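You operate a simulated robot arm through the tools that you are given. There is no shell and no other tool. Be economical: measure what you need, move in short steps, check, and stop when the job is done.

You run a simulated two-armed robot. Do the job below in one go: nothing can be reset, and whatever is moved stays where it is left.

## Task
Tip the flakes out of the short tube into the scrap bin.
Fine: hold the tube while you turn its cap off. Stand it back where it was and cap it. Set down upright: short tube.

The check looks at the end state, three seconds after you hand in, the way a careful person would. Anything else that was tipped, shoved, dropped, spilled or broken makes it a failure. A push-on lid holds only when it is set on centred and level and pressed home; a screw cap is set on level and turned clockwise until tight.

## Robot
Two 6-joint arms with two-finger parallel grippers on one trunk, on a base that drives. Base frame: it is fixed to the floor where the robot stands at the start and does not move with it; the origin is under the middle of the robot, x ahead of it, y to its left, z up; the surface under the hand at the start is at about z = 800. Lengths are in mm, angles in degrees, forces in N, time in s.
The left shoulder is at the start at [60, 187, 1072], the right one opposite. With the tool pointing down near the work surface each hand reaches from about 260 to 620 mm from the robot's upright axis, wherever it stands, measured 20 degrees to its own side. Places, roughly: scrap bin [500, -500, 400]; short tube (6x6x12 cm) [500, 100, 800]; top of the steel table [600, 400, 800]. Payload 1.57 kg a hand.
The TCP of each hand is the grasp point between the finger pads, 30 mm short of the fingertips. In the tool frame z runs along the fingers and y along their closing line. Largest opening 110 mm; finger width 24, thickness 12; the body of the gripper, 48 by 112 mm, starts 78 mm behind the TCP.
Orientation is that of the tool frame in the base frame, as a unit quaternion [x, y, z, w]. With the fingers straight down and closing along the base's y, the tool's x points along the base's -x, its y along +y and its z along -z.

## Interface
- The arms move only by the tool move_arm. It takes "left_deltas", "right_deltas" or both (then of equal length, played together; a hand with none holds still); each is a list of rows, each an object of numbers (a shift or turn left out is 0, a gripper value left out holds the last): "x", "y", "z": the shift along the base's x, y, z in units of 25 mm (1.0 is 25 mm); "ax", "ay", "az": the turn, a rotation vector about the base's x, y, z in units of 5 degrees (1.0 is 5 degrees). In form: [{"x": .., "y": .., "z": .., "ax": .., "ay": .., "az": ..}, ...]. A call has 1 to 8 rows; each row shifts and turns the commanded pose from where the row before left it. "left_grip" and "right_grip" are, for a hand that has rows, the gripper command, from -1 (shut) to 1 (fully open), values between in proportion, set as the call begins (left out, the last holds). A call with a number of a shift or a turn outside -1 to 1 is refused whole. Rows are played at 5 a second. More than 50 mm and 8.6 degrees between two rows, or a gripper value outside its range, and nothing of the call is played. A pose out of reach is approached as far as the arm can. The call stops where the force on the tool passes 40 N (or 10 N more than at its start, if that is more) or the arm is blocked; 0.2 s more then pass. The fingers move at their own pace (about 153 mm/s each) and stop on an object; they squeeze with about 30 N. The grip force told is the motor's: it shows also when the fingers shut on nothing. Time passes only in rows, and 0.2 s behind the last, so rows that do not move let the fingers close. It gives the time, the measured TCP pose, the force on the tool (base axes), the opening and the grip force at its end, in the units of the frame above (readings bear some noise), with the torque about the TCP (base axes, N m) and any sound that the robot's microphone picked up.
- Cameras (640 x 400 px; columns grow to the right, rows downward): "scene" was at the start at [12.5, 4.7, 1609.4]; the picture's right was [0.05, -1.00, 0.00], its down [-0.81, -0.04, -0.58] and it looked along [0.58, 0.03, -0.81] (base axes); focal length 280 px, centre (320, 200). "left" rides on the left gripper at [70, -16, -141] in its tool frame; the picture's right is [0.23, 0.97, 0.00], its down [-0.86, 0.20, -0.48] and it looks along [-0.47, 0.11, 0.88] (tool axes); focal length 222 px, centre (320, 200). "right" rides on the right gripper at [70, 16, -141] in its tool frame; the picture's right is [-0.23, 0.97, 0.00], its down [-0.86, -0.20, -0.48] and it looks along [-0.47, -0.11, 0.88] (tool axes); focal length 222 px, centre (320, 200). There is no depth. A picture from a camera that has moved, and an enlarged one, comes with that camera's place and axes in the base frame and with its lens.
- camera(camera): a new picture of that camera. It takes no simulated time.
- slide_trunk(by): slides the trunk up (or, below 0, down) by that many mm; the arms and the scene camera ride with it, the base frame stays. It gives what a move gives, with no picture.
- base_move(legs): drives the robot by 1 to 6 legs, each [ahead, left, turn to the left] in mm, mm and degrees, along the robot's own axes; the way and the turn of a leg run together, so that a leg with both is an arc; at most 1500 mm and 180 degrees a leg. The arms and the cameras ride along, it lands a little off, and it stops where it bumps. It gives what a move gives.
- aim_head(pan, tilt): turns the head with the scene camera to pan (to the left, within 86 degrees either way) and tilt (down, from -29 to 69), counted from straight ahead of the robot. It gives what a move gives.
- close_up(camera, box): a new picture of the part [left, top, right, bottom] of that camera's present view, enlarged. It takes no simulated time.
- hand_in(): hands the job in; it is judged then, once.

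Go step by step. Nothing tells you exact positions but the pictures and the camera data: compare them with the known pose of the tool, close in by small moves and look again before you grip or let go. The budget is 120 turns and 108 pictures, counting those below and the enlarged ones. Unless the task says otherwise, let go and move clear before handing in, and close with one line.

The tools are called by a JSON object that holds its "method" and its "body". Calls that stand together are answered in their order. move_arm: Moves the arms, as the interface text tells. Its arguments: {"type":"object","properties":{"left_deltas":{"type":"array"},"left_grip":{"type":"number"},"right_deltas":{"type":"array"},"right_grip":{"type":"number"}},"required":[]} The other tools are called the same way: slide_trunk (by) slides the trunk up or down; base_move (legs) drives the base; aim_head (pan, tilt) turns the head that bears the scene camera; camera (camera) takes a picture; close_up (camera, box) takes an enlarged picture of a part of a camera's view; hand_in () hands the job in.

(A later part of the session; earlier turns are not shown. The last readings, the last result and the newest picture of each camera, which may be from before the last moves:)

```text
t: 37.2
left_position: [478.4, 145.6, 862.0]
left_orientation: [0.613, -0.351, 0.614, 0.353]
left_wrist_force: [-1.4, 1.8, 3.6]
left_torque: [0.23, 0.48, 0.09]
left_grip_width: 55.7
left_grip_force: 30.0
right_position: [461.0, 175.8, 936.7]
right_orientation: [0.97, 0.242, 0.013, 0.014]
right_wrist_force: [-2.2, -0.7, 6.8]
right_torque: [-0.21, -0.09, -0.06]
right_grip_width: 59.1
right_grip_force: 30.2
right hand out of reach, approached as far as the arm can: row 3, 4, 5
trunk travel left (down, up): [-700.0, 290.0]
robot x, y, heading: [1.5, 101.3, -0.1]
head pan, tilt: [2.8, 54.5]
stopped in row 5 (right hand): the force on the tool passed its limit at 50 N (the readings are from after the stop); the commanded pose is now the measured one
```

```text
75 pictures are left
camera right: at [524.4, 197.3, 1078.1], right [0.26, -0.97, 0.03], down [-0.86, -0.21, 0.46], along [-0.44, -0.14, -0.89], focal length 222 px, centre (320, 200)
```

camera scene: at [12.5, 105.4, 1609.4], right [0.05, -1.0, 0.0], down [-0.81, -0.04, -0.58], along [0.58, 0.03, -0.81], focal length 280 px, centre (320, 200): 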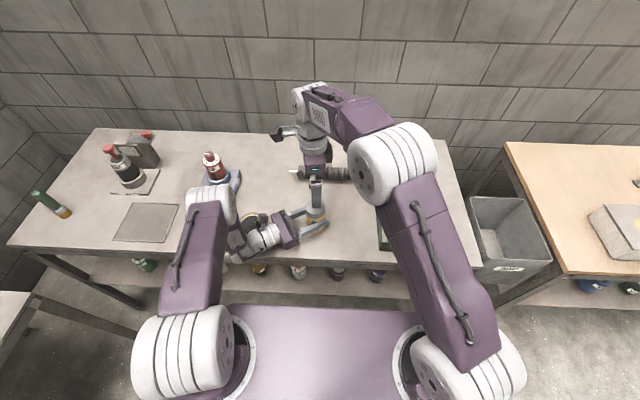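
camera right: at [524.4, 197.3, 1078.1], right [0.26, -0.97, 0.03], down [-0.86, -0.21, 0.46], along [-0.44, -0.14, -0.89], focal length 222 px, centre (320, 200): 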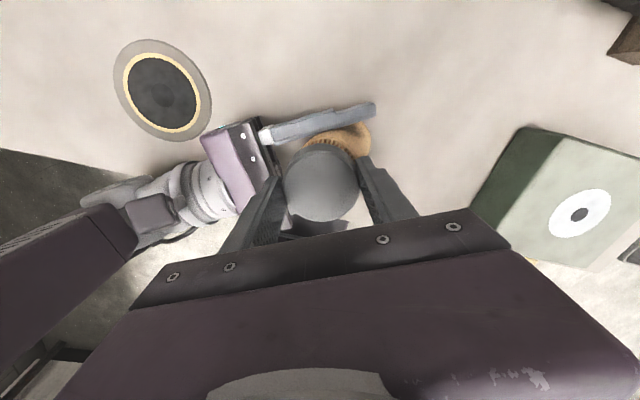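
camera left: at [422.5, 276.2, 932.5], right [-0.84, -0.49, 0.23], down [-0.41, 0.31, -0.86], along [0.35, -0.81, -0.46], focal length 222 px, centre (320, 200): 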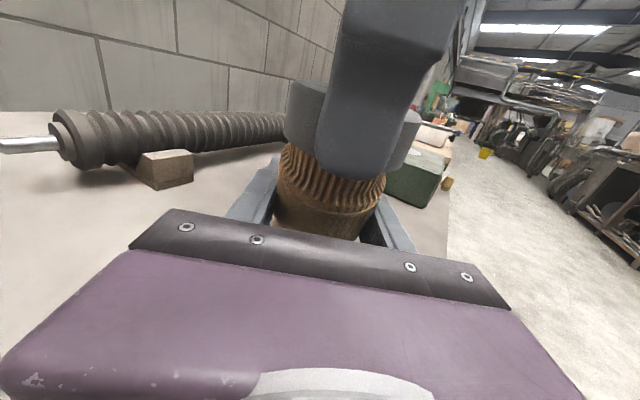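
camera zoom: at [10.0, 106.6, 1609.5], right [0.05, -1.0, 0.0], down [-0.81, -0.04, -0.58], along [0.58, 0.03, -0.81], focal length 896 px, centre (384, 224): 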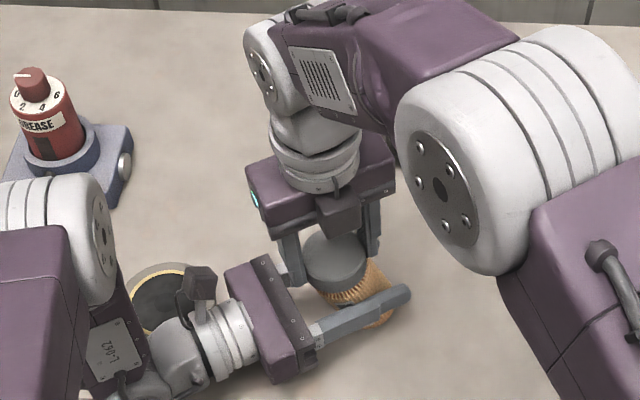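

{"method": "close_up", "body": {"camera": "right", "box": [220, 90, 420, 240]}}

{"method": "close_up", "body": {"camera": "left", "box": [220, 60, 460, 240]}}

{"method": "close_up", "body": {"camera": "scene", "box": [270, 190, 350, 240]}}

```text
2.67 times, centred on (320, 165) of right
camera zoom: at [524.4, 197.3, 1078.1], right [0.26, -0.97, 0.03], down [-0.86, -0.21, 0.46], along [-0.44, -0.14, -0.89], focal length 592 px, centre (320, 293)
```

zoom: 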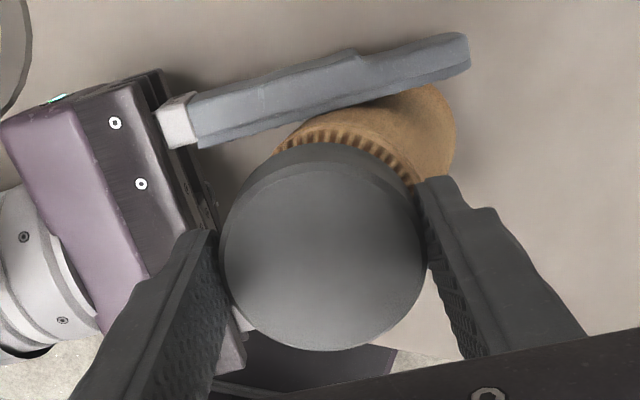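

```text
2.22 times, centred on (340, 150) of left
camera zoom: at [422.5, 276.2, 932.5], right [-0.84, -0.49, 0.23], down [-0.41, 0.31, -0.86], along [0.35, -0.81, -0.46], focal length 494 px, centre (276, 311)
```

zoom: 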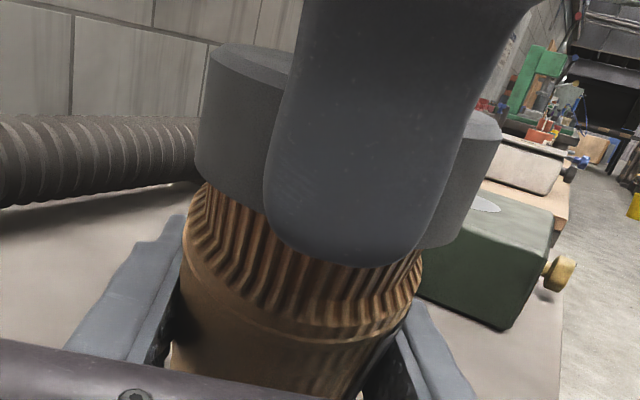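

```text
8.00 times, centred on (310, 215) of scene
camera zoom: at [10.0, 106.6, 1609.5], right [0.05, -1.0, 0.0], down [-0.81, -0.04, -0.58], along [0.58, 0.03, -0.81], focal length 2240 px, centre (400, 80)
```

zoom: 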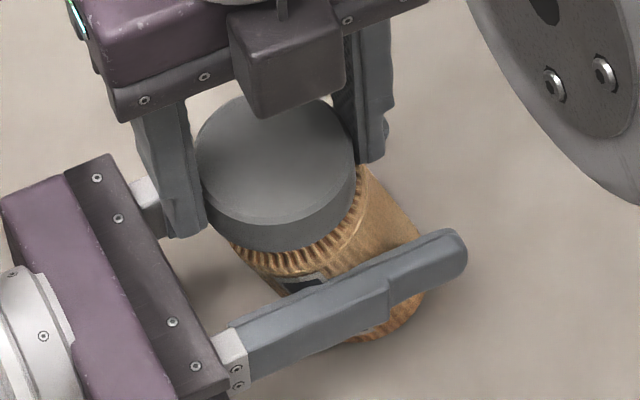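

The tube got tilted about 28° in the left grip but the cap is still on, so nothing spilled. I lift both hands together 25 mm clear of the table and then swing the right hand back to upright it.

{"method": "move_arm", "body": {"left_deltas": [{"z": 0.5}, {"z": 0.5}], "right_deltas": [{"z": 0.5}, {"z": 0.5}]}}

{"method": "move_arm", "body": {"right_deltas": [{"x": 0.13, "y": -0.22, "az": -0.4}, {"x": 0.13, "y": -0.22, "az": -0.4}, {"x": 0.13, "y": -0.22, "az": -0.4}]}}

{"method": "close_up", "body": {"camera": "scene", "box": [260, 160, 380, 240]}}

```text
t: 37.8
left_position: [479.5, 146.2, 886.6]
left_orientation: [0.614, -0.352, 0.613, 0.352]
left_wrist_force: [-0.2, -0.7, -4.7]
left_torque: [-0.04, 0.05, 0.05]
left_grip_width: 55.6
left_grip_force: 29.9
right_position: [462.4, 174.6, 960.6]
right_orientation: [0.97, 0.241, 0.011, 0.015]
right_wrist_force: [-0.1, 0.3, 3.8]
right_torque: [0.0, -0.02, -0.02]
right_grip_width: 58.9
right_grip_force: 29.9
trunk travel left (down, up): [-700.0, 290.0]
robot x, y, heading: [-1.8, 99.8, 0.1]
head pan, tilt: [2.8, 54.5]
```

```text
t: 38.6
left_position: [480.3, 144.6, 886.3]
left_orientation: [0.613, -0.353, 0.612, 0.353]
left_wrist_force: [5.3, -16.3, -7.6]
left_torque: [0.59, 0.02, -0.13]
left_grip_width: 55.9
left_grip_force: 29.7
right_position: [472.6, 157.7, 960.2]
right_orientation: [0.982, 0.19, 0.011, 0.014]
right_wrist_force: [-6.2, 16.0, 6.2]
right_torque: [0.55, 0.39, 0.13]
right_grip_width: 59.0
right_grip_force: 29.8
trunk travel left (down, up): [-700.0, 290.0]
robot x, y, heading: [-1.2, 101.2, 0.0]
head pan, tilt: [2.8, 54.5]
```

```text
5.00 times, centred on (320, 200) of scene
camera zoom: at [13.0, 105.2, 1609.4], right [0.05, -1.0, 0.0], down [-0.81, -0.04, -0.58], along [0.58, 0.03, -0.81], focal length 1400 px, centre (320, 200)
```

zoom: 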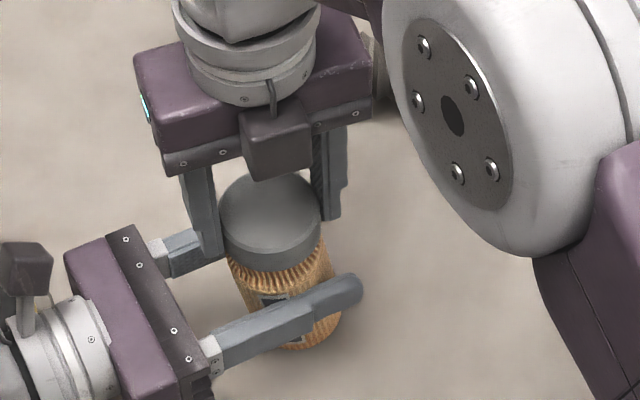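

It is uprighting. I continue with a little rise.

{"method": "move_arm", "body": {"right_deltas": [{"x": 0.13, "y": -0.22, "z": 0.06, "az": -0.3}, {"x": 0.13, "y": -0.22, "z": 0.04}, {"x": 0.11, "y": -0.19, "z": 0.02}]}}

{"method": "close_up", "body": {"camera": "scene", "box": [260, 160, 380, 240]}}

{"method": "close_up", "body": {"camera": "left", "box": [200, 40, 440, 240]}}

```text
t: 39.4
left_position: [479.3, 146.4, 886.1]
left_orientation: [0.614, -0.351, 0.613, 0.352]
left_wrist_force: [2.1, 0.1, -5.6]
left_torque: [-0.05, 0.13, -0.02]
left_grip_width: 55.7
left_grip_force: 30.1
right_position: [482.0, 141.1, 963.1]
right_orientation: [0.984, 0.178, 0.009, 0.017]
right_wrist_force: [-1.8, -0.2, 4.4]
right_torque: [0.08, -0.03, 0.05]
right_grip_width: 59.1
right_grip_force: 30.0
trunk travel left (down, up): [-700.0, 290.0]
robot x, y, heading: [0.3, 100.8, 0.1]
head pan, tilt: [2.8, 54.5]
```

```text
5.00 times, centred on (320, 200) of scene
camera zoom: at [12.7, 105.4, 1609.4], right [0.05, -1.0, 0.0], down [-0.81, -0.04, -0.58], along [0.58, 0.03, -0.81], focal length 1400 px, centre (320, 200)
```

zoom: 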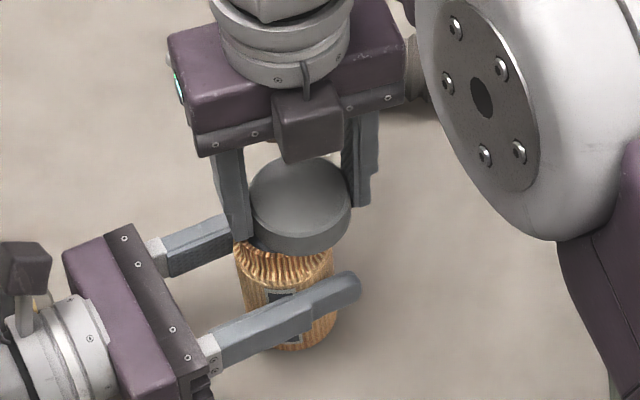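

```text
2.00 times, centred on (320, 140) of left
camera zoom: at [424.1, 276.3, 956.6], right [-0.84, -0.49, 0.23], down [-0.42, 0.31, -0.85], along [0.35, -0.81, -0.47], focal length 444 px, centre (320, 320)
```

zoom: 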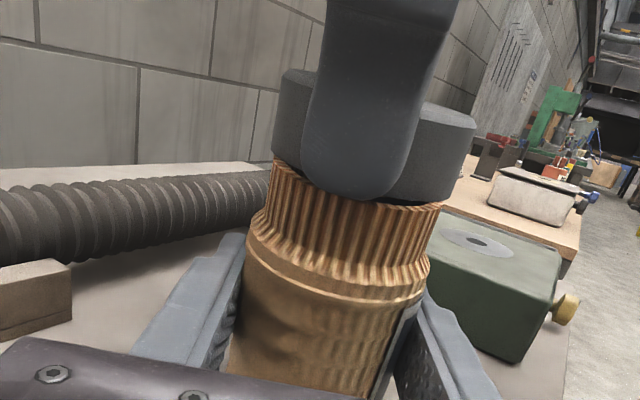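

The cap seems to have left the threads, with no force remaining. I lift the right hand carefully and look.

{"method": "move_arm", "body": {"right_deltas": [{"z": 0.3}, {"z": 0.3}]}}

{"method": "close_up", "body": {"camera": "left", "box": [200, 20, 440, 240]}}

{"method": "close_up", "body": {"camera": "right", "box": [200, 70, 440, 240]}}

```text
t: 40.0
left_position: [479.8, 144.7, 886.0]
left_orientation: [0.613, -0.353, 0.612, 0.353]
left_wrist_force: [-0.7, 0.4, -1.3]
left_torque: [0.02, -0.03, -0.01]
left_grip_width: 55.6
left_grip_force: 30.3
right_position: [481.1, 141.9, 979.2]
right_orientation: [0.984, 0.178, 0.01, 0.015]
right_wrist_force: [-0.4, -0.1, -1.1]
right_torque: [-0.01, 0.01, 0.0]
right_grip_width: 59.2
right_grip_force: 29.9
trunk travel left (down, up): [-700.0, 290.0]
robot x, y, heading: [0.3, 97.2, -0.1]
head pan, tilt: [2.8, 54.5]
```

```text
1.82 times, centred on (320, 130) of left
camera zoom: at [423.9, 275.8, 956.8], right [-0.84, -0.49, 0.23], down [-0.41, 0.31, -0.85], along [0.35, -0.81, -0.47], focal length 404 px, centre (320, 327)
```

zoom: 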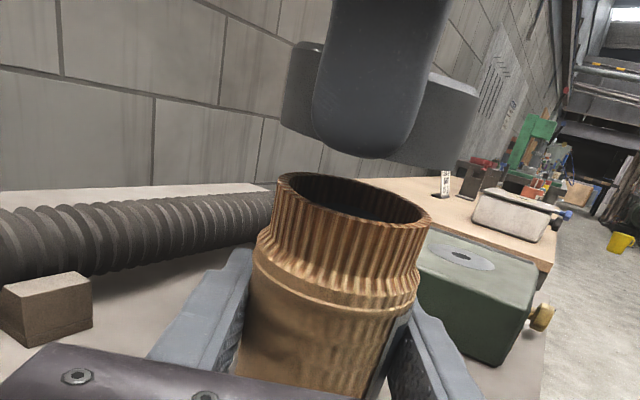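

```text
2.35 times, centred on (320, 155) of right
camera zoom: at [547.5, 155.1, 1119.7], right [0.13, -0.99, 0.03], down [-0.88, -0.1, 0.46], along [-0.45, -0.09, -0.89], focal length 523 px, centre (320, 306)
```

zoom: 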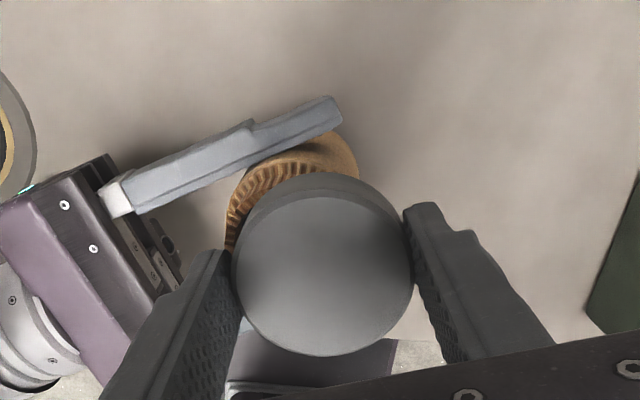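

The cap is off and in the right hand. I raise the right hand clear and pull it to the right side, then inspect the tube and the bin.

{"method": "move_arm", "body": {"right_deltas": [{"z": 1}, {"z": 1}, {"z": 1}, {"z": 1}, {"z": 1, "y": -1}, {"z": 1, "y": -1}, {"z": 1, "y": -1}, {"y": -1}]}}

{"method": "move_arm", "body": {"left_deltas": [{"z": 1}, {"z": 1}, {"z": 1}, {"z": 1}], "right_deltas": [{"y": -1}, {"y": -1}, {"y": -1}, {}]}}

{"method": "camera", "body": {"camera": "scene"}}

{"method": "camera", "body": {"camera": "left"}}

```text
t: 41.8
left_position: [480.0, 145.2, 886.7]
left_orientation: [0.614, -0.352, 0.613, 0.352]
left_wrist_force: [0.1, 0.6, -1.8]
left_torque: [0.01, 0.01, 0.02]
left_grip_width: 55.3
left_grip_force: 30.0
right_position: [447.4, 98.6, 1146.7]
right_orientation: [0.985, 0.173, 0.011, 0.018]
right_wrist_force: [0.1, -1.0, -0.4]
right_torque: [-0.02, 0.02, 0.0]
right_grip_width: 59.1
right_grip_force: 30.5
right hand out of reach, approached as far as the arm can: row 6, 7, 8
trunk travel left (down, up): [-700.0, 290.0]
robot x, y, heading: [1.0, 102.9, -0.1]
head pan, tilt: [2.8, 54.5]
```

```text
t: 42.8
left_position: [478.9, 146.6, 984.7]
left_orientation: [0.614, -0.352, 0.613, 0.352]
left_wrist_force: [-0.5, 1.0, -1.2]
left_torque: [0.0, 0.02, -0.04]
left_grip_width: 55.8
left_grip_force: 30.2
right_position: [415.3, 78.9, 1141.6]
right_orientation: [0.985, 0.172, 0.011, 0.02]
right_wrist_force: [-0.1, 0.1, -1.2]
right_torque: [0.01, -0.02, -0.01]
right_grip_width: 59.1
right_grip_force: 29.6
right hand out of reach, approached as far as the arm can: row 1, 2, 3
trunk travel left (down, up): [-700.0, 290.0]
robot x, y, heading: [-1.7, 101.8, 0.3]
head pan, tilt: [2.8, 54.5]
```

```text
66 pictures are left
camera scene: at [12.1, 105.0, 1609.4], right [0.05, -1.0, 0.0], down [-0.81, -0.04, -0.58], along [0.58, 0.03, -0.81], focal length 280 px, centre (320, 200)
```

scene: 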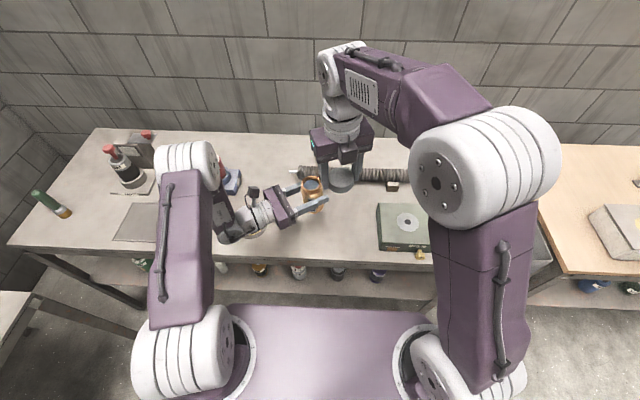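

```text
65 pictures are left
camera left: at [423.4, 276.2, 1055.3], right [-0.84, -0.49, 0.23], down [-0.41, 0.31, -0.85], along [0.35, -0.81, -0.47], focal length 222 px, centre (320, 200)
```

left: 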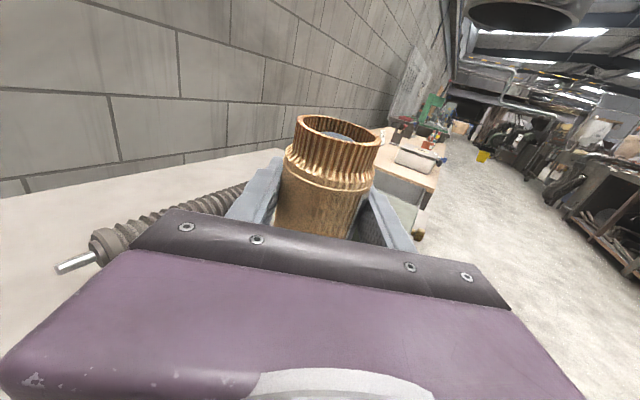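

The right wrist is at its limit, so I unwind it by 80°; the cap stays gripped.

{"method": "move_arm", "body": {"right_deltas": [{"az": -1}, {"az": -1}, {"az": -1}, {"az": -1}, {"az": -1}, {"az": -1}, {"az": -1}, {"az": -1}]}}

{"method": "move_arm", "body": {"right_deltas": [{"az": -1}, {"az": -1}, {"az": -1}, {"az": -1}, {"az": -1}, {"az": -1}, {"az": -1}, {"az": -1}]}}

{"method": "aim_head", "body": {"pan": -40, "tilt": 50}}

{"method": "camera", "body": {"camera": "scene"}}

```text
t: 44.6
left_position: [479.5, 146.7, 983.8]
left_orientation: [0.614, -0.352, 0.612, 0.353]
left_wrist_force: [-0.9, 0.2, -1.2]
left_torque: [0.01, -0.03, 0.0]
left_grip_width: 55.4
left_grip_force: 30.1
right_position: [415.6, 79.6, 1142.2]
right_orientation: [0.985, -0.17, 0.004, 0.018]
right_wrist_force: [-0.2, -0.4, -0.3]
right_torque: [0.04, 0.01, -0.03]
right_grip_width: 58.9
right_grip_force: 30.0
trunk travel left (down, up): [-700.0, 290.0]
robot x, y, heading: [1.2, 103.7, 0.1]
head pan, tilt: [2.8, 54.5]
```

```text
t: 46.4
left_position: [479.4, 146.1, 984.6]
left_orientation: [0.613, -0.353, 0.613, 0.353]
left_wrist_force: [0.4, -0.2, -1.4]
left_torque: [0.0, 0.0, -0.01]
left_grip_width: 55.6
left_grip_force: 30.2
right_position: [415.6, 80.0, 1142.2]
right_orientation: [0.868, -0.497, -0.002, 0.018]
right_wrist_force: [0.4, -0.1, 0.4]
right_torque: [0.01, 0.03, 0.01]
right_grip_width: 59.0
right_grip_force: 29.8
trunk travel left (down, up): [-700.0, 290.0]
robot x, y, heading: [1.5, 100.2, 0.1]
head pan, tilt: [2.8, 54.5]
```

```text
t: 47.5
left_position: [481.3, 145.3, 984.1]
left_orientation: [0.613, -0.352, 0.613, 0.352]
left_wrist_force: [0.5, -0.1, -0.6]
left_torque: [0.01, -0.02, 0.01]
left_grip_width: 55.5
left_grip_force: 29.8
right_position: [416.3, 80.7, 1140.6]
right_orientation: [0.869, -0.495, -0.003, 0.018]
right_wrist_force: [0.5, -0.3, 0.0]
right_torque: [0.0, -0.01, -0.03]
right_grip_width: 59.2
right_grip_force: 30.2
trunk travel left (down, up): [-700.0, 290.0]
robot x, y, heading: [-1.7, 102.8, 0.2]
head pan, tilt: [-40.0, 50.0]
```

```text
64 pictures are left
camera scene: at [-0.8, 52.4, 1615.3], right [-0.64, -0.77, 0.0], down [-0.59, 0.49, -0.64], along [0.49, -0.41, -0.77], focal length 280 px, centre (320, 200)
```

scene: 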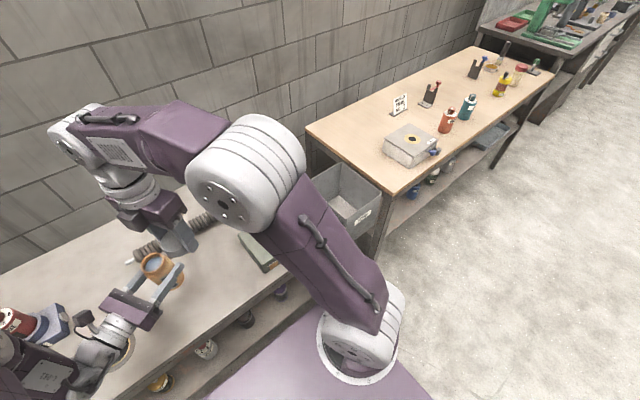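

{"method": "close_up", "body": {"camera": "scene", "box": [270, 120, 430, 270]}}

```text
2.67 times, centred on (350, 195) of scene
camera zoom: at [-0.8, 52.4, 1615.3], right [-0.64, -0.77, 0.0], down [-0.59, 0.49, -0.64], along [0.49, -0.41, -0.77], focal length 747 px, centre (240, 213)
```

zoom: 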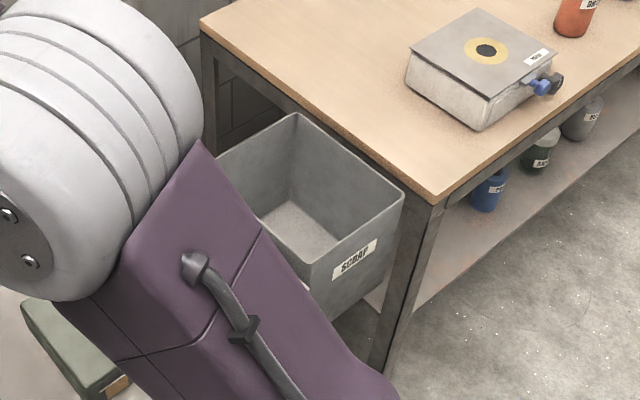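

The bin rim is near z≈800, opening about x 385–630, y −395 to −595, with centre ≈(507, −495). I stow the right hand further right, then drive back a little and to the right.

{"method": "move_arm", "body": {"right_deltas": [{"y": -0.9}, {"y": -0.9}, {"y": -0.9}, {"y": -0.9}, {"y": -0.9}, {"y": -0.9}, {"y": -0.9}, {"y": -0.9}]}}

{"method": "base_move", "body": {"legs": [[-50, 0, 0], [0, -320, 0]]}}

{"method": "camera", "body": {"camera": "scene"}}

{"method": "camera", "body": {"camera": "left"}}

```text
t: 49.3
left_position: [478.8, 145.8, 983.7]
left_orientation: [0.614, -0.352, 0.613, 0.352]
left_wrist_force: [0.2, -0.2, -0.4]
left_torque: [0.04, -0.04, -0.04]
left_grip_width: 55.5
left_grip_force: 30.0
right_position: [416.3, -99.4, 1142.6]
right_orientation: [0.868, -0.495, -0.002, 0.017]
right_wrist_force: [-0.5, -0.7, -1.3]
right_torque: [0.04, 0.01, -0.03]
right_grip_width: 58.9
right_grip_force: 30.1
trunk travel left (down, up): [-700.0, 290.0]
robot x, y, heading: [-1.9, 97.6, 0.1]
head pan, tilt: [-40.0, 50.0]
```

```text
t: 52.0
left_position: [430.0, -171.3, 983.7]
left_orientation: [0.615, -0.35, 0.614, 0.351]
left_wrist_force: [0.1, -0.5, -0.6]
left_torque: [0.03, -0.01, 0.02]
left_grip_width: 55.5
left_grip_force: 29.9
right_position: [369.8, -417.2, 1142.3]
right_orientation: [0.869, -0.494, -0.003, 0.017]
right_wrist_force: [-0.5, 0.7, -0.4]
right_torque: [0.02, 0.01, -0.02]
right_grip_width: 59.1
right_grip_force: 30.2
trunk travel left (down, up): [-700.0, 290.0]
robot x, y, heading: [-50.5, -220.2, 0.2]
head pan, tilt: [-40.0, 50.0]
```

```text
62 pictures are left
camera scene: at [-50.1, -267.8, 1615.3], right [-0.64, -0.77, 0.0], down [-0.59, 0.49, -0.64], along [0.49, -0.41, -0.77], focal length 280 px, centre (320, 200)
```

scene: 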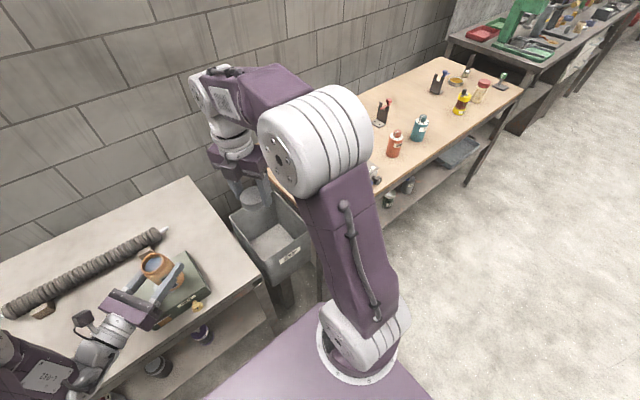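

```text
61 pictures are left
camera left: at [373.5, -41.7, 1054.8], right [-0.84, -0.49, 0.23], down [-0.42, 0.31, -0.85], along [0.35, -0.81, -0.47], focal length 222 px, centre (320, 200)
```

left: 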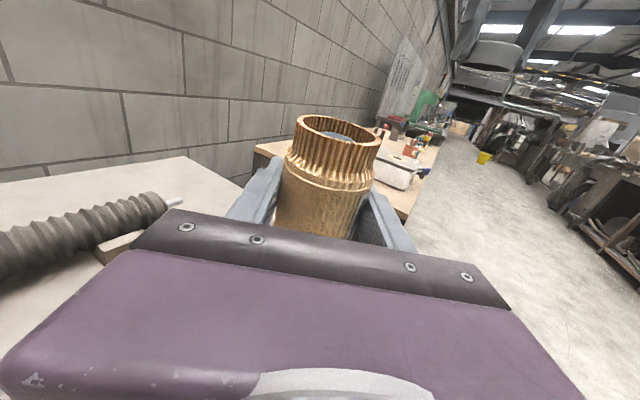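

The drive is clear. I continue to the bin.

{"method": "base_move", "body": {"legs": [[0, -310, 0]]}}

{"method": "aim_head", "body": {"pan": 0, "tilt": 55}}

{"method": "camera", "body": {"camera": "scene"}}

```text
t: 54.1
left_position: [431.7, -482.2, 983.9]
left_orientation: [0.615, -0.349, 0.615, 0.349]
left_wrist_force: [-0.2, -0.3, -0.3]
left_torque: [-0.01, 0.01, -0.01]
left_grip_width: 55.6
left_grip_force: 29.9
right_position: [371.5, -727.9, 1142.2]
right_orientation: [0.87, -0.492, -0.001, 0.017]
right_wrist_force: [-0.5, -0.1, -0.6]
right_torque: [0.0, -0.01, 0.0]
right_grip_width: 58.8
right_grip_force: 30.0
trunk travel left (down, up): [-700.0, 290.0]
robot x, y, heading: [-47.7, -532.0, 0.6]
head pan, tilt: [-40.0, 50.0]
```

```text
t: 55.1
left_position: [431.8, -482.8, 983.8]
left_orientation: [0.616, -0.349, 0.614, 0.35]
left_wrist_force: [0.6, -0.6, -1.6]
left_torque: [-0.01, 0.02, -0.01]
left_grip_width: 55.3
left_grip_force: 30.2
right_position: [371.8, -728.5, 1141.7]
right_orientation: [0.871, -0.491, -0.002, 0.017]
right_wrist_force: [0.8, -0.3, -0.3]
right_torque: [0.0, 0.04, -0.03]
right_grip_width: 58.7
right_grip_force: 30.0
trunk travel left (down, up): [-700.0, 290.0]
robot x, y, heading: [-48.8, -533.2, 0.4]
head pan, tilt: [0.0, 55.0]
```

```text
60 pictures are left
camera scene: at [-34.8, -531.5, 1608.8], right [0.01, -1.0, 0.0], down [-0.82, -0.01, -0.57], along [0.57, 0.0, -0.82], focal length 280 px, centre (320, 200)
```

scene: 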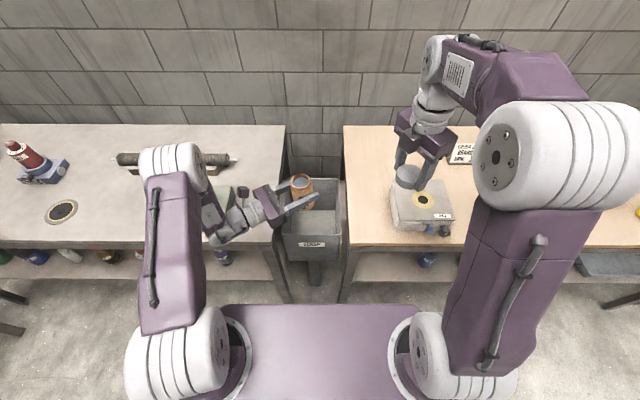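

The bin centre is at about (505, −505). I move the tube over it and then roll it about the finger axis to pour.

{"method": "move_arm", "body": {"left_deltas": [{"x": 0.89, "z": -0.4}, {"x": 0.89, "z": -0.4}, {"x": 0.89, "z": -0.4}, {"x": 0.89, "z": -0.4}, {"x": 0.89, "z": -0.4}]}}

{"method": "move_arm", "body": {"left_deltas": [{"ax": 0.577, "ay": -1}, {"ax": 0.577, "ay": -1}, {"ax": 0.577, "ay": -1}, {"ax": 0.577, "ay": -1}, {"ax": 0.577, "ay": -1}, {"ax": 0.577, "ay": -1}]}}

{"method": "close_up", "body": {"camera": "scene", "box": [220, 130, 400, 260]}}

```text
t: 56.3
left_position: [544.2, -484.4, 933.2]
left_orientation: [0.615, -0.35, 0.614, 0.351]
left_wrist_force: [0.6, 0.3, -0.9]
left_torque: [-0.02, -0.02, -0.01]
left_grip_width: 55.7
left_grip_force: 30.3
right_position: [371.9, -728.5, 1141.8]
right_orientation: [0.871, -0.491, -0.002, 0.017]
right_wrist_force: [0.7, -0.1, -0.3]
right_torque: [0.0, 0.02, 0.0]
right_grip_width: 58.8
right_grip_force: 29.8
trunk travel left (down, up): [-700.0, 290.0]
robot x, y, heading: [-45.5, -532.6, 0.4]
head pan, tilt: [0.0, 55.0]
```

```text
t: 57.7
left_position: [542.9, -482.3, 934.1]
left_orientation: [0.48, -0.516, 0.693, 0.151]
left_wrist_force: [-0.3, 0.1, -1.1]
left_torque: [-0.02, 0.01, -0.02]
left_grip_width: 55.3
left_grip_force: 30.3
right_position: [371.9, -729.2, 1141.0]
right_orientation: [0.871, -0.491, -0.003, 0.018]
right_wrist_force: [0.0, -0.7, 0.3]
right_torque: [-0.02, -0.04, 0.0]
right_grip_width: 58.6
right_grip_force: 30.1
trunk travel left (down, up): [-700.0, 290.0]
robot x, y, heading: [-47.8, -534.0, 0.7]
head pan, tilt: [0.0, 55.0]
```

```text
3.08 times, centred on (310, 195) of scene
camera zoom: at [-34.9, -531.6, 1608.8], right [0.01, -1.0, 0.0], down [-0.82, -0.01, -0.57], along [0.57, 0.01, -0.82], focal length 862 px, centre (351, 215)
```

zoom: 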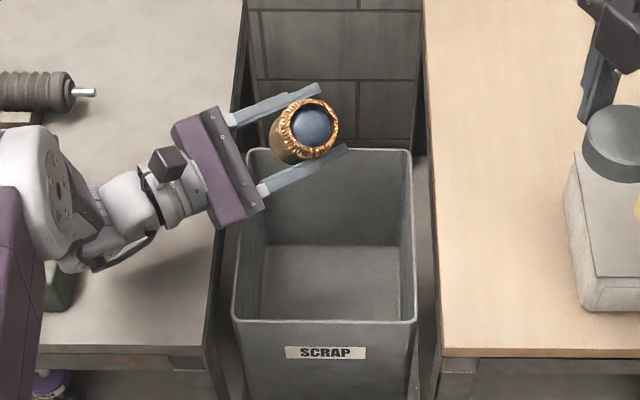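

{"method": "move_arm", "body": {"left_deltas": [{"ax": 0.577, "ay": -1}, {"ax": 0.577, "ay": -1}, {"ax": 0.577, "ay": -1}, {"ax": 0.577, "ay": -1}, {"ax": 0.577, "ay": -1}, {"ax": 0.577, "ay": -1}, {"ax": 0.577, "ay": -1}, {"ax": 0.577, "ay": -1}]}}

{"method": "close_up", "body": {"camera": "scene", "box": [220, 130, 400, 260]}}

```text
t: 59.5
left_position: [543.3, -482.6, 935.4]
left_orientation: [0.236, -0.661, 0.7, -0.13]
left_wrist_force: [0.1, 1.0, -0.6]
left_torque: [-0.02, 0.03, -0.05]
left_grip_width: 55.7
left_grip_force: 30.1
right_position: [371.4, -728.9, 1142.4]
right_orientation: [0.87, -0.492, -0.002, 0.018]
right_wrist_force: [-0.2, -0.2, 0.0]
right_torque: [-0.02, -0.02, 0.01]
right_grip_width: 58.6
right_grip_force: 29.9
trunk travel left (down, up): [-700.0, 290.0]
robot x, y, heading: [-46.9, -531.2, 0.4]
head pan, tilt: [0.0, 55.0]
```

```text
3.08 times, centred on (310, 195) of scene
camera zoom: at [-34.8, -531.6, 1608.8], right [0.01, -1.0, 0.0], down [-0.82, -0.01, -0.57], along [0.57, 0.01, -0.82], focal length 862 px, centre (351, 215)
```

zoom: 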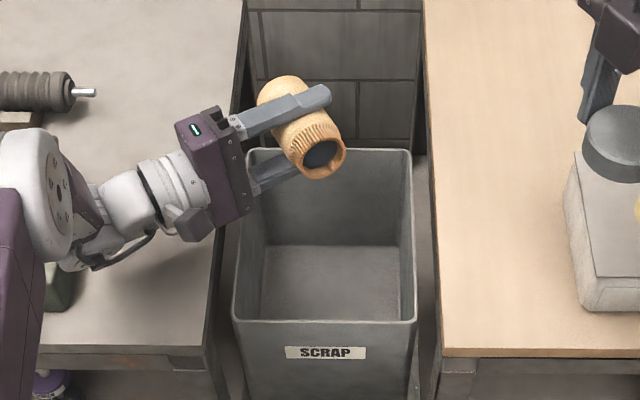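

{"method": "move_arm", "body": {"left_deltas": [{"ax": 0.577, "ay": -1, "z": -0.1}, {"ax": 0.577, "ay": -1, "z": -0.1}, {"ax": 0.577, "ay": -1, "z": -0.1}, {"ax": 0.577, "ay": -1, "z": -0.1}, {"ax": 0.577, "ay": -1}, {"ax": 0.577, "ay": -1}, {"ax": 0.577, "ay": -1}, {"ax": 0.577, "ay": -1}]}}

{"method": "close_up", "body": {"camera": "scene", "box": [220, 130, 400, 260]}}

```text
t: 61.3
left_position: [541.6, -482.4, 922.8]
left_orientation: [0.045, 0.702, -0.595, 0.39]
left_wrist_force: [0.5, -0.2, -1.0]
left_torque: [-0.03, -0.01, 0.02]
left_grip_width: 55.5
left_grip_force: 30.0
right_position: [370.8, -729.2, 1142.5]
right_orientation: [0.871, -0.491, -0.002, 0.018]
right_wrist_force: [0.1, -0.1, -0.3]
right_torque: [-0.05, -0.03, 0.01]
right_grip_width: 59.0
right_grip_force: 30.0
trunk travel left (down, up): [-700.0, 290.0]
robot x, y, heading: [-48.3, -532.0, 0.6]
head pan, tilt: [0.0, 55.0]
```

```text
3.08 times, centred on (310, 195) of scene
camera zoom: at [-34.8, -531.6, 1608.8], right [0.01, -1.0, 0.0], down [-0.82, -0.01, -0.57], along [0.57, 0.01, -0.82], focal length 862 px, centre (351, 215)
```

zoom: 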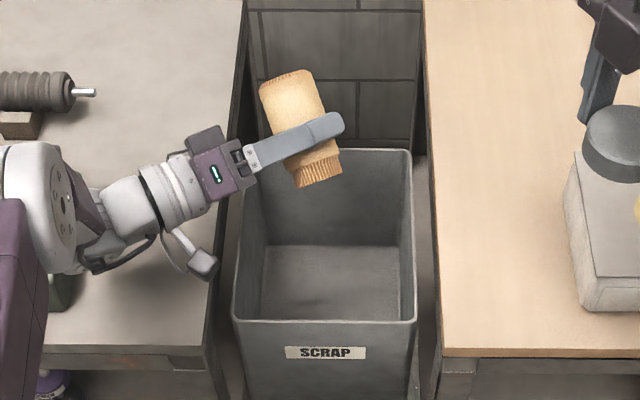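

{"method": "move_arm", "body": {"left_deltas": [{"ax": 0.577, "ay": -1}, {"ax": 0.577, "ay": -1}, {"ax": 0.577, "ay": -1}, {"ax": 0.577, "ay": -1}, {"ax": 0.577, "ay": -1}, {"ax": 0.577, "ay": -1}, {"ax": 0.577, "ay": -1}, {}]}}

{"method": "close_up", "body": {"camera": "scene", "box": [260, 150, 370, 240]}}

{"method": "camera", "body": {"camera": "left"}}

```text
t: 63.1
left_position: [543.2, -483.3, 924.5]
left_orientation: [0.287, 0.645, -0.423, 0.568]
left_wrist_force: [0.4, -0.8, -0.6]
left_torque: [0.0, -0.01, -0.02]
left_grip_width: 55.5
left_grip_force: 29.5
right_position: [371.8, -728.5, 1142.0]
right_orientation: [0.871, -0.491, -0.002, 0.018]
right_wrist_force: [0.0, -0.1, -0.2]
right_torque: [0.01, 0.02, 0.0]
right_grip_width: 58.9
right_grip_force: 30.2
trunk travel left (down, up): [-700.0, 290.0]
robot x, y, heading: [-49.6, -532.2, 0.7]
head pan, tilt: [0.0, 55.0]
```

```text
4.44 times, centred on (315, 195) of scene
camera zoom: at [-34.8, -531.6, 1608.8], right [0.01, -1.0, 0.0], down [-0.82, -0.01, -0.57], along [0.57, 0.01, -0.82], focal length 1244 px, centre (342, 222)
```

zoom: 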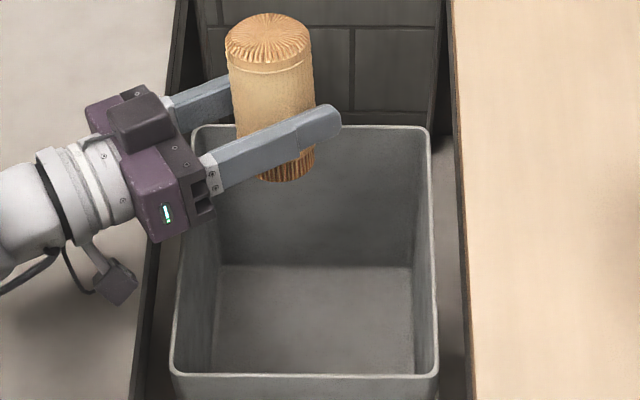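

```text
55 pictures are left
camera left: at [447.9, -374.7, 859.9], right [0.79, 0.44, -0.44], down [0.1, 0.61, 0.79], along [0.61, -0.66, 0.43], focal length 222 px, centre (320, 200)
```

left: 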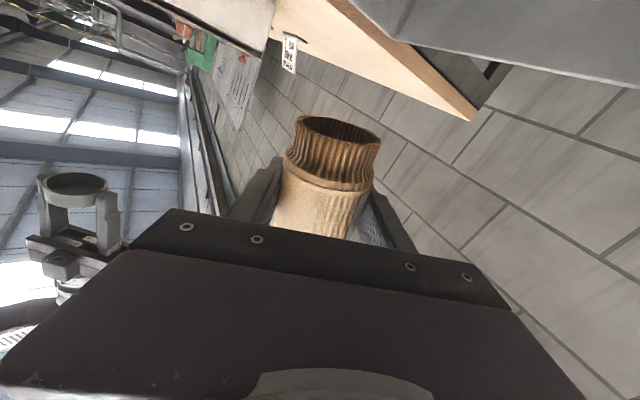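

{"method": "close_up", "body": {"camera": "left", "box": [280, 100, 400, 190]}}

{"method": "close_up", "body": {"camera": "scene", "box": [285, 190, 345, 235]}}

```text
4.44 times, centred on (340, 145) of left
camera zoom: at [447.9, -374.7, 859.9], right [0.79, 0.44, -0.44], down [0.1, 0.61, 0.79], along [0.61, -0.66, 0.43], focal length 987 px, centre (231, 444)
```

zoom: 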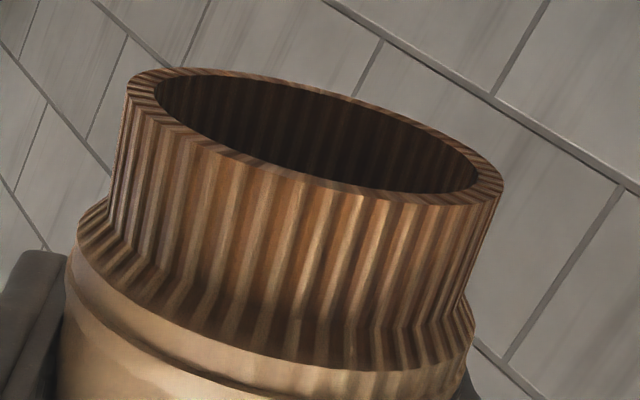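

```text
8.89 times, centred on (315, 212) of scene
camera zoom: at [-34.8, -531.6, 1608.8], right [0.01, -1.0, 0.0], down [-0.82, -0.01, -0.57], along [0.57, 0.01, -0.82], focal length 2489 px, centre (364, 89)
```

zoom: 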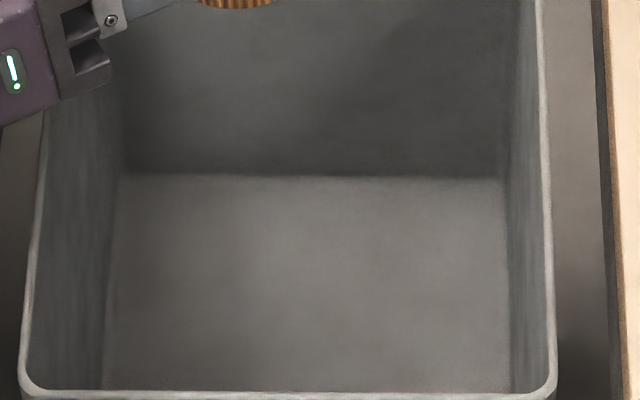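

The mouth now looks dark. I give a small shake over the bin, then partly un-tilt to look inside.

{"method": "move_arm", "body": {"left_deltas": [{"z": 0.6}, {"z": -0.6}, {"z": 0.6}, {"z": -0.6}, {"z": 0.6}, {"z": -0.6}, {}, {}]}}

{"method": "move_arm", "body": {"left_deltas": [{"ax": -0.577, "ay": 1}, {"ax": -0.577, "ay": 1}, {"ax": -0.577, "ay": 1}, {"ax": -0.577, "ay": 1}, {"ax": -0.577, "ay": 1}, {"ax": -0.577, "ay": 1}, {"ax": -0.577, "ay": 1}, {"ax": -0.577, "ay": 1}]}}

{"method": "move_arm", "body": {"left_deltas": [{"ax": -0.577, "ay": 1}, {"ax": -0.577, "ay": 1}, {"ax": -0.577, "ay": 1}, {"ax": -0.577, "ay": 1}, {"ax": -0.577, "ay": 1}, {"ax": -0.577, "ay": 1}, {"ax": -0.577, "ay": 1}, {"ax": -0.577, "ay": 1}]}}

{"method": "move_arm", "body": {"left_deltas": [{"ax": -0.577, "ay": 1}, {"ax": -0.577, "ay": 1}, {"ax": -0.577, "ay": 1}, {"ax": -0.577, "ay": 1}, {"ax": -0.577, "ay": 1}, {"ax": -0.577, "ay": 1}, {"ax": -0.577, "ay": 1}]}}

{"method": "close_up", "body": {"camera": "scene", "box": [270, 140, 360, 200]}}

{"method": "close_up", "body": {"camera": "scene", "box": [260, 160, 370, 240]}}

```text
t: 64.9
left_position: [543.6, -482.8, 923.5]
left_orientation: [0.287, 0.645, -0.424, 0.568]
left_wrist_force: [-0.7, 0.3, -0.9]
left_torque: [-0.01, 0.0, 0.0]
left_grip_width: 55.6
left_grip_force: 30.1
right_position: [372.0, -727.9, 1141.8]
right_orientation: [0.87, -0.492, -0.002, 0.018]
right_wrist_force: [0.1, -0.2, -0.5]
right_torque: [-0.02, -0.01, 0.0]
right_grip_width: 59.0
right_grip_force: 29.9
trunk travel left (down, up): [-700.0, 290.0]
robot x, y, heading: [-46.3, -528.8, 0.4]
head pan, tilt: [0.0, 55.0]
```

```text
t: 66.7
left_position: [543.3, -483.0, 924.6]
left_orientation: [0.008, 0.702, -0.615, 0.359]
left_wrist_force: [-0.1, -0.4, 0.0]
left_torque: [-0.02, -0.02, -0.01]
left_grip_width: 55.4
left_grip_force: 30.1
right_position: [373.2, -729.5, 1143.0]
right_orientation: [0.87, -0.492, -0.002, 0.017]
right_wrist_force: [-0.8, 0.0, -0.1]
right_torque: [-0.02, 0.01, 0.02]
right_grip_width: 58.8
right_grip_force: 30.2
trunk travel left (down, up): [-700.0, 290.0]
robot x, y, heading: [-42.5, -532.2, 0.5]
head pan, tilt: [0.0, 55.0]
```

```text
t: 68.5
left_position: [542.5, -481.8, 924.0]
left_orientation: [0.271, -0.648, 0.706, -0.093]
left_wrist_force: [0.3, 0.0, -0.3]
left_torque: [-0.02, -0.03, -0.01]
left_grip_width: 55.7
left_grip_force: 29.7
right_position: [371.6, -728.9, 1142.0]
right_orientation: [0.871, -0.492, -0.002, 0.019]
right_wrist_force: [-1.4, 0.2, -0.1]
right_torque: [0.01, 0.03, 0.0]
right_grip_width: 59.0
right_grip_force: 30.0
trunk travel left (down, up): [-700.0, 290.0]
robot x, y, heading: [-52.1, -532.3, 0.5]
head pan, tilt: [0.0, 55.0]
```

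```text
t: 70.1
left_position: [542.4, -481.9, 924.3]
left_orientation: [0.481, -0.515, 0.693, 0.153]
left_wrist_force: [0.1, 0.0, -1.1]
left_torque: [0.0, -0.01, 0.01]
left_grip_width: 55.4
left_grip_force: 30.0
right_position: [371.2, -729.2, 1142.7]
right_orientation: [0.871, -0.491, -0.003, 0.017]
right_wrist_force: [0.0, 0.1, 0.4]
right_torque: [0.01, -0.02, -0.02]
right_grip_width: 59.1
right_grip_force: 30.6
trunk travel left (down, up): [-700.0, 290.0]
robot x, y, heading: [-49.3, -535.5, 0.6]
head pan, tilt: [0.0, 55.0]
```

```text
6.67 times, centred on (315, 170) of scene
camera zoom: at [-34.8, -531.6, 1608.8], right [0.01, -1.0, 0.0], down [-0.82, -0.01, -0.57], along [0.57, 0.01, -0.82], focal length 1866 px, centre (353, 400)
```

zoom: 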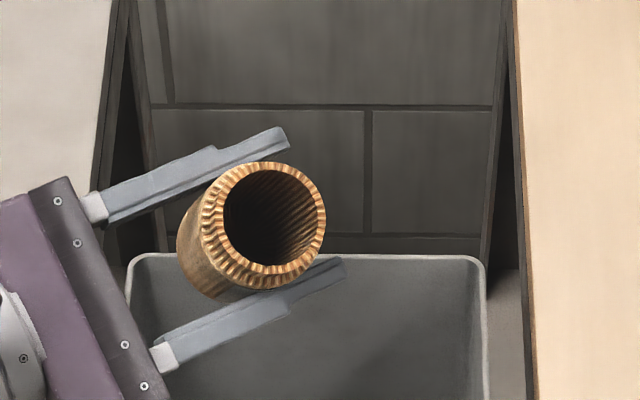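

```text
5.00 times, centred on (315, 200) of scene
camera zoom: at [-34.8, -531.6, 1608.8], right [0.01, -1.0, 0.0], down [-0.82, -0.01, -0.57], along [0.57, 0.01, -0.82], focal length 1400 px, centre (345, 200)
```

zoom: 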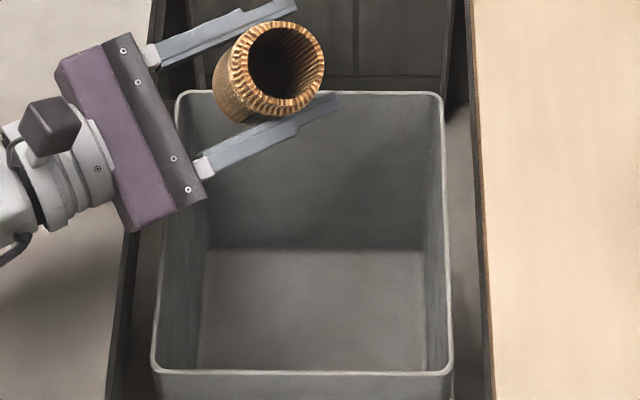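

The tube is empty. I return it upright, lift it and drive back.

{"method": "move_arm", "body": {"left_deltas": [{"ax": -0.577, "ay": 1}, {"ax": -0.577, "ay": 1}, {"ax": -0.577, "ay": 1}, {"ax": -0.577, "ay": 1}, {"ax": -0.577, "ay": 1}, {"ax": -0.577, "ay": 1}]}}

{"method": "move_arm", "body": {"left_deltas": [{"x": -0.8, "z": 0.4}, {"x": -0.8, "z": 0.4}, {"x": -0.8, "z": 0.4}, {"x": -0.8, "z": 0.4}, {"x": -0.8, "z": 0.4}, {"z": 0.4}]}}

{"method": "base_move", "body": {"legs": [[0, 630, -0.5], [47, 0, 0]]}}

{"method": "camera", "body": {"camera": "scene"}}

```text
t: 71.5
left_position: [543.3, -482.8, 923.8]
left_orientation: [0.616, -0.349, 0.613, 0.351]
left_wrist_force: [-0.8, -0.2, -1.2]
left_torque: [-0.02, 0.01, -0.03]
left_grip_width: 55.5
left_grip_force: 30.2
right_position: [371.7, -729.3, 1141.7]
right_orientation: [0.871, -0.492, -0.001, 0.018]
right_wrist_force: [-0.8, 0.1, -0.4]
right_torque: [0.01, 0.02, -0.01]
right_grip_width: 58.7
right_grip_force: 29.9
trunk travel left (down, up): [-700.0, 290.0]
robot x, y, heading: [-47.7, -533.2, 0.3]
head pan, tilt: [0.0, 55.0]
```

```text
t: 72.9
left_position: [442.7, -482.4, 984.8]
left_orientation: [0.616, -0.349, 0.614, 0.35]
left_wrist_force: [0.4, -0.3, -1.2]
left_torque: [0.02, -0.01, 0.0]
left_grip_width: 55.4
left_grip_force: 30.1
right_position: [372.0, -729.4, 1142.2]
right_orientation: [0.871, -0.492, -0.003, 0.018]
right_wrist_force: [0.3, 0.4, -0.1]
right_torque: [-0.03, 0.02, 0.01]
right_grip_width: 58.8
right_grip_force: 30.0
trunk travel left (down, up): [-700.0, 290.0]
robot x, y, heading: [-47.6, -533.0, 0.6]
head pan, tilt: [0.0, 55.0]
```

```text
t: 77.0
left_position: [483.2, 145.7, 986.2]
left_orientation: [0.613, -0.352, 0.614, 0.351]
left_wrist_force: [-0.4, 0.5, -0.4]
left_torque: [0.0, -0.01, -0.03]
left_grip_width: 55.6
left_grip_force: 30.3
right_position: [411.1, -100.8, 1144.0]
right_orientation: [0.868, -0.495, -0.001, 0.018]
right_wrist_force: [-0.3, -0.4, -0.1]
right_torque: [0.0, -0.05, -0.01]
right_grip_width: 58.9
right_grip_force: 30.1
trunk travel left (down, up): [-700.0, 290.0]
robot x, y, heading: [-4.9, 97.4, 0.0]
head pan, tilt: [0.0, 55.0]
```

```text
50 pictures are left
camera scene: at [3.3, 100.3, 1608.8], right [0.0, -1.0, 0.0], down [-0.82, 0.0, -0.58], along [0.58, 0.0, -0.82], focal length 280 px, centre (320, 200)
```

scene: 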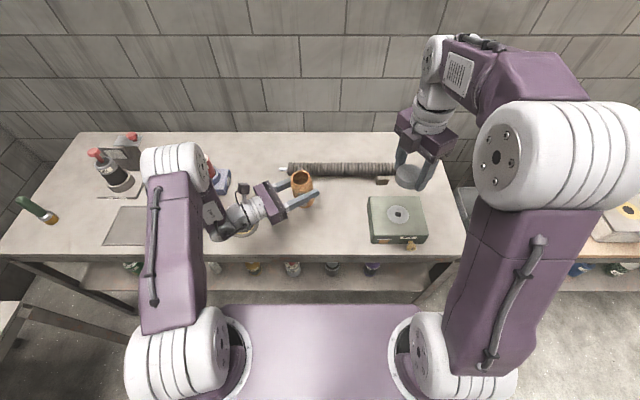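

Back at the start spot. I check how upright the tube sits in the left grip.

{"method": "close_up", "body": {"camera": "scene", "box": [260, 150, 350, 215]}}

{"method": "camera", "body": {"camera": "right"}}

{"method": "close_up", "body": {"camera": "left", "box": [220, 80, 440, 240]}}

```text
6.15 times, centred on (305, 182) of scene
camera zoom: at [3.3, 100.3, 1608.8], right [0.0, -1.0, 0.0], down [-0.82, 0.0, -0.58], along [0.58, 0.0, -0.82], focal length 1723 px, centre (412, 308)
```

zoom: 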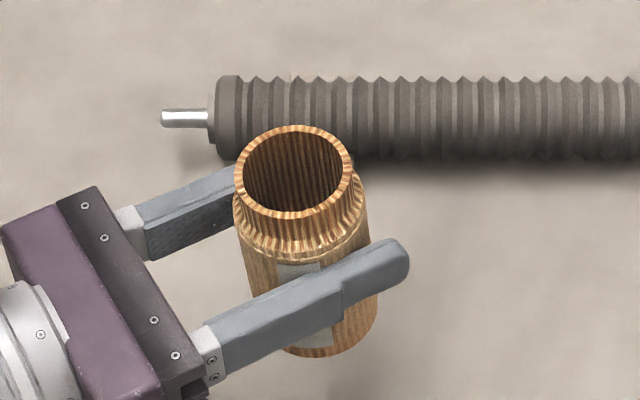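

```text
48 pictures are left
camera right: at [432.1, -163.6, 1284.8], right [-0.95, -0.3, 0.03], down [-0.26, 0.85, 0.46], along [-0.16, 0.43, -0.89], focal length 222 px, centre (320, 200)
```

right: 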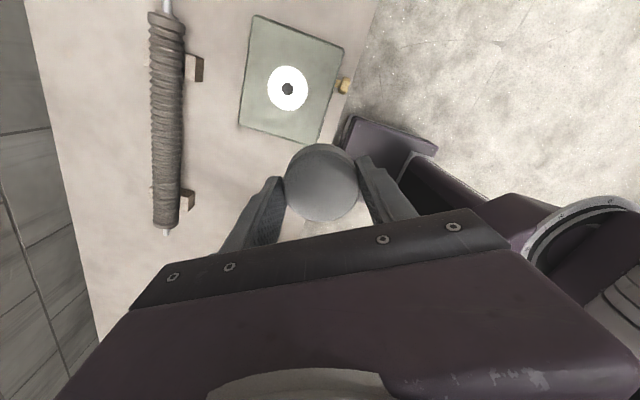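

```text
2.50 times, centred on (330, 160) of left
camera zoom: at [426.8, 276.4, 1056.7], right [-0.84, -0.49, 0.23], down [-0.41, 0.31, -0.86], along [0.35, -0.81, -0.47], focal length 555 px, centre (295, 300)
```

zoom: 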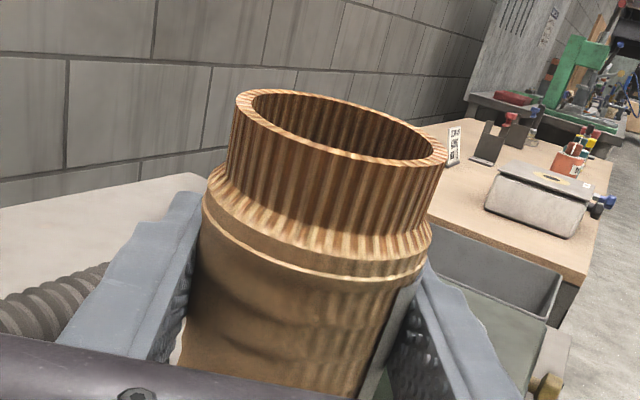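

The tube leans about 3° towards the hand. I correct that and lower it to just above the table at the original spot.

{"method": "move_arm", "body": {"left_deltas": [{"ax": 0.52, "ay": 0.3, "x": -0.13, "y": -0.07}, {"z": -0.8}, {"z": -0.8}, {"z": -0.8}, {"z": -0.8}, {"z": -0.8}, {"z": -0.6}]}}

{"method": "close_up", "body": {"camera": "scene", "box": [260, 165, 350, 230]}}

```text
t: 78.6
left_position: [480.8, 144.9, 868.1]
left_orientation: [0.629, -0.361, 0.596, 0.344]
left_wrist_force: [0.8, -0.4, -0.4]
left_torque: [0.01, 0.03, 0.0]
left_grip_width: 55.6
left_grip_force: 30.2
right_position: [413.2, -99.7, 1143.1]
right_orientation: [0.869, -0.495, -0.003, 0.018]
right_wrist_force: [0.4, 0.2, -0.7]
right_torque: [0.02, -0.02, 0.02]
right_grip_width: 58.7
right_grip_force: 29.9
trunk travel left (down, up): [-700.0, 290.0]
robot x, y, heading: [-4.2, 96.5, 0.1]
head pan, tilt: [0.0, 55.0]
```

```text
6.15 times, centred on (305, 198) of scene
camera zoom: at [7.8, 100.9, 1608.8], right [0.0, -1.0, 0.0], down [-0.82, 0.0, -0.57], along [0.57, 0.0, -0.82], focal length 1723 px, centre (412, 215)
```

zoom: 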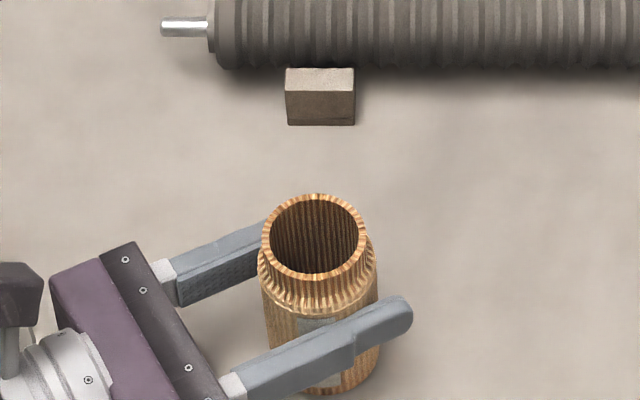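

Now within about 1°. I lower gently until contact.

{"method": "move_arm", "body": {"left_deltas": [{"z": -0.08}, {"z": -0.08}, {"z": -0.04}]}}

{"method": "move_arm", "body": {"left_deltas": [{"z": -0.04}, {"z": -0.04}]}}

```text
t: 79.4
left_position: [482.7, 144.2, 864.5]
left_orientation: [0.629, -0.36, 0.598, 0.343]
left_wrist_force: [-0.4, -0.1, 5.9]
left_torque: [0.17, 0.11, 0.0]
left_grip_width: 55.4
left_grip_force: 30.2
right_position: [411.4, -98.5, 1143.0]
right_orientation: [0.868, -0.496, -0.001, 0.017]
right_wrist_force: [-0.5, -0.6, 0.1]
right_torque: [0.01, 0.02, -0.01]
right_grip_width: 58.8
right_grip_force: 29.9
trunk travel left (down, up): [-700.0, 290.0]
robot x, y, heading: [-3.9, 100.2, 0.2]
head pan, tilt: [0.0, 55.0]
```

```text
t: 80.0
left_position: [481.2, 144.1, 865.2]
left_orientation: [0.628, -0.361, 0.598, 0.343]
left_wrist_force: [1.5, 0.9, 18.4]
left_torque: [0.44, 0.24, -0.07]
left_grip_width: 55.8
left_grip_force: 29.8
right_position: [411.7, -100.5, 1144.2]
right_orientation: [0.869, -0.495, -0.001, 0.018]
right_wrist_force: [0.9, -0.1, 0.0]
right_torque: [0.01, 0.01, 0.02]
right_grip_width: 59.1
right_grip_force: 30.4
trunk travel left (down, up): [-700.0, 290.0]
robot x, y, heading: [-2.0, 100.7, 0.1]
head pan, tilt: [0.0, 55.0]
```

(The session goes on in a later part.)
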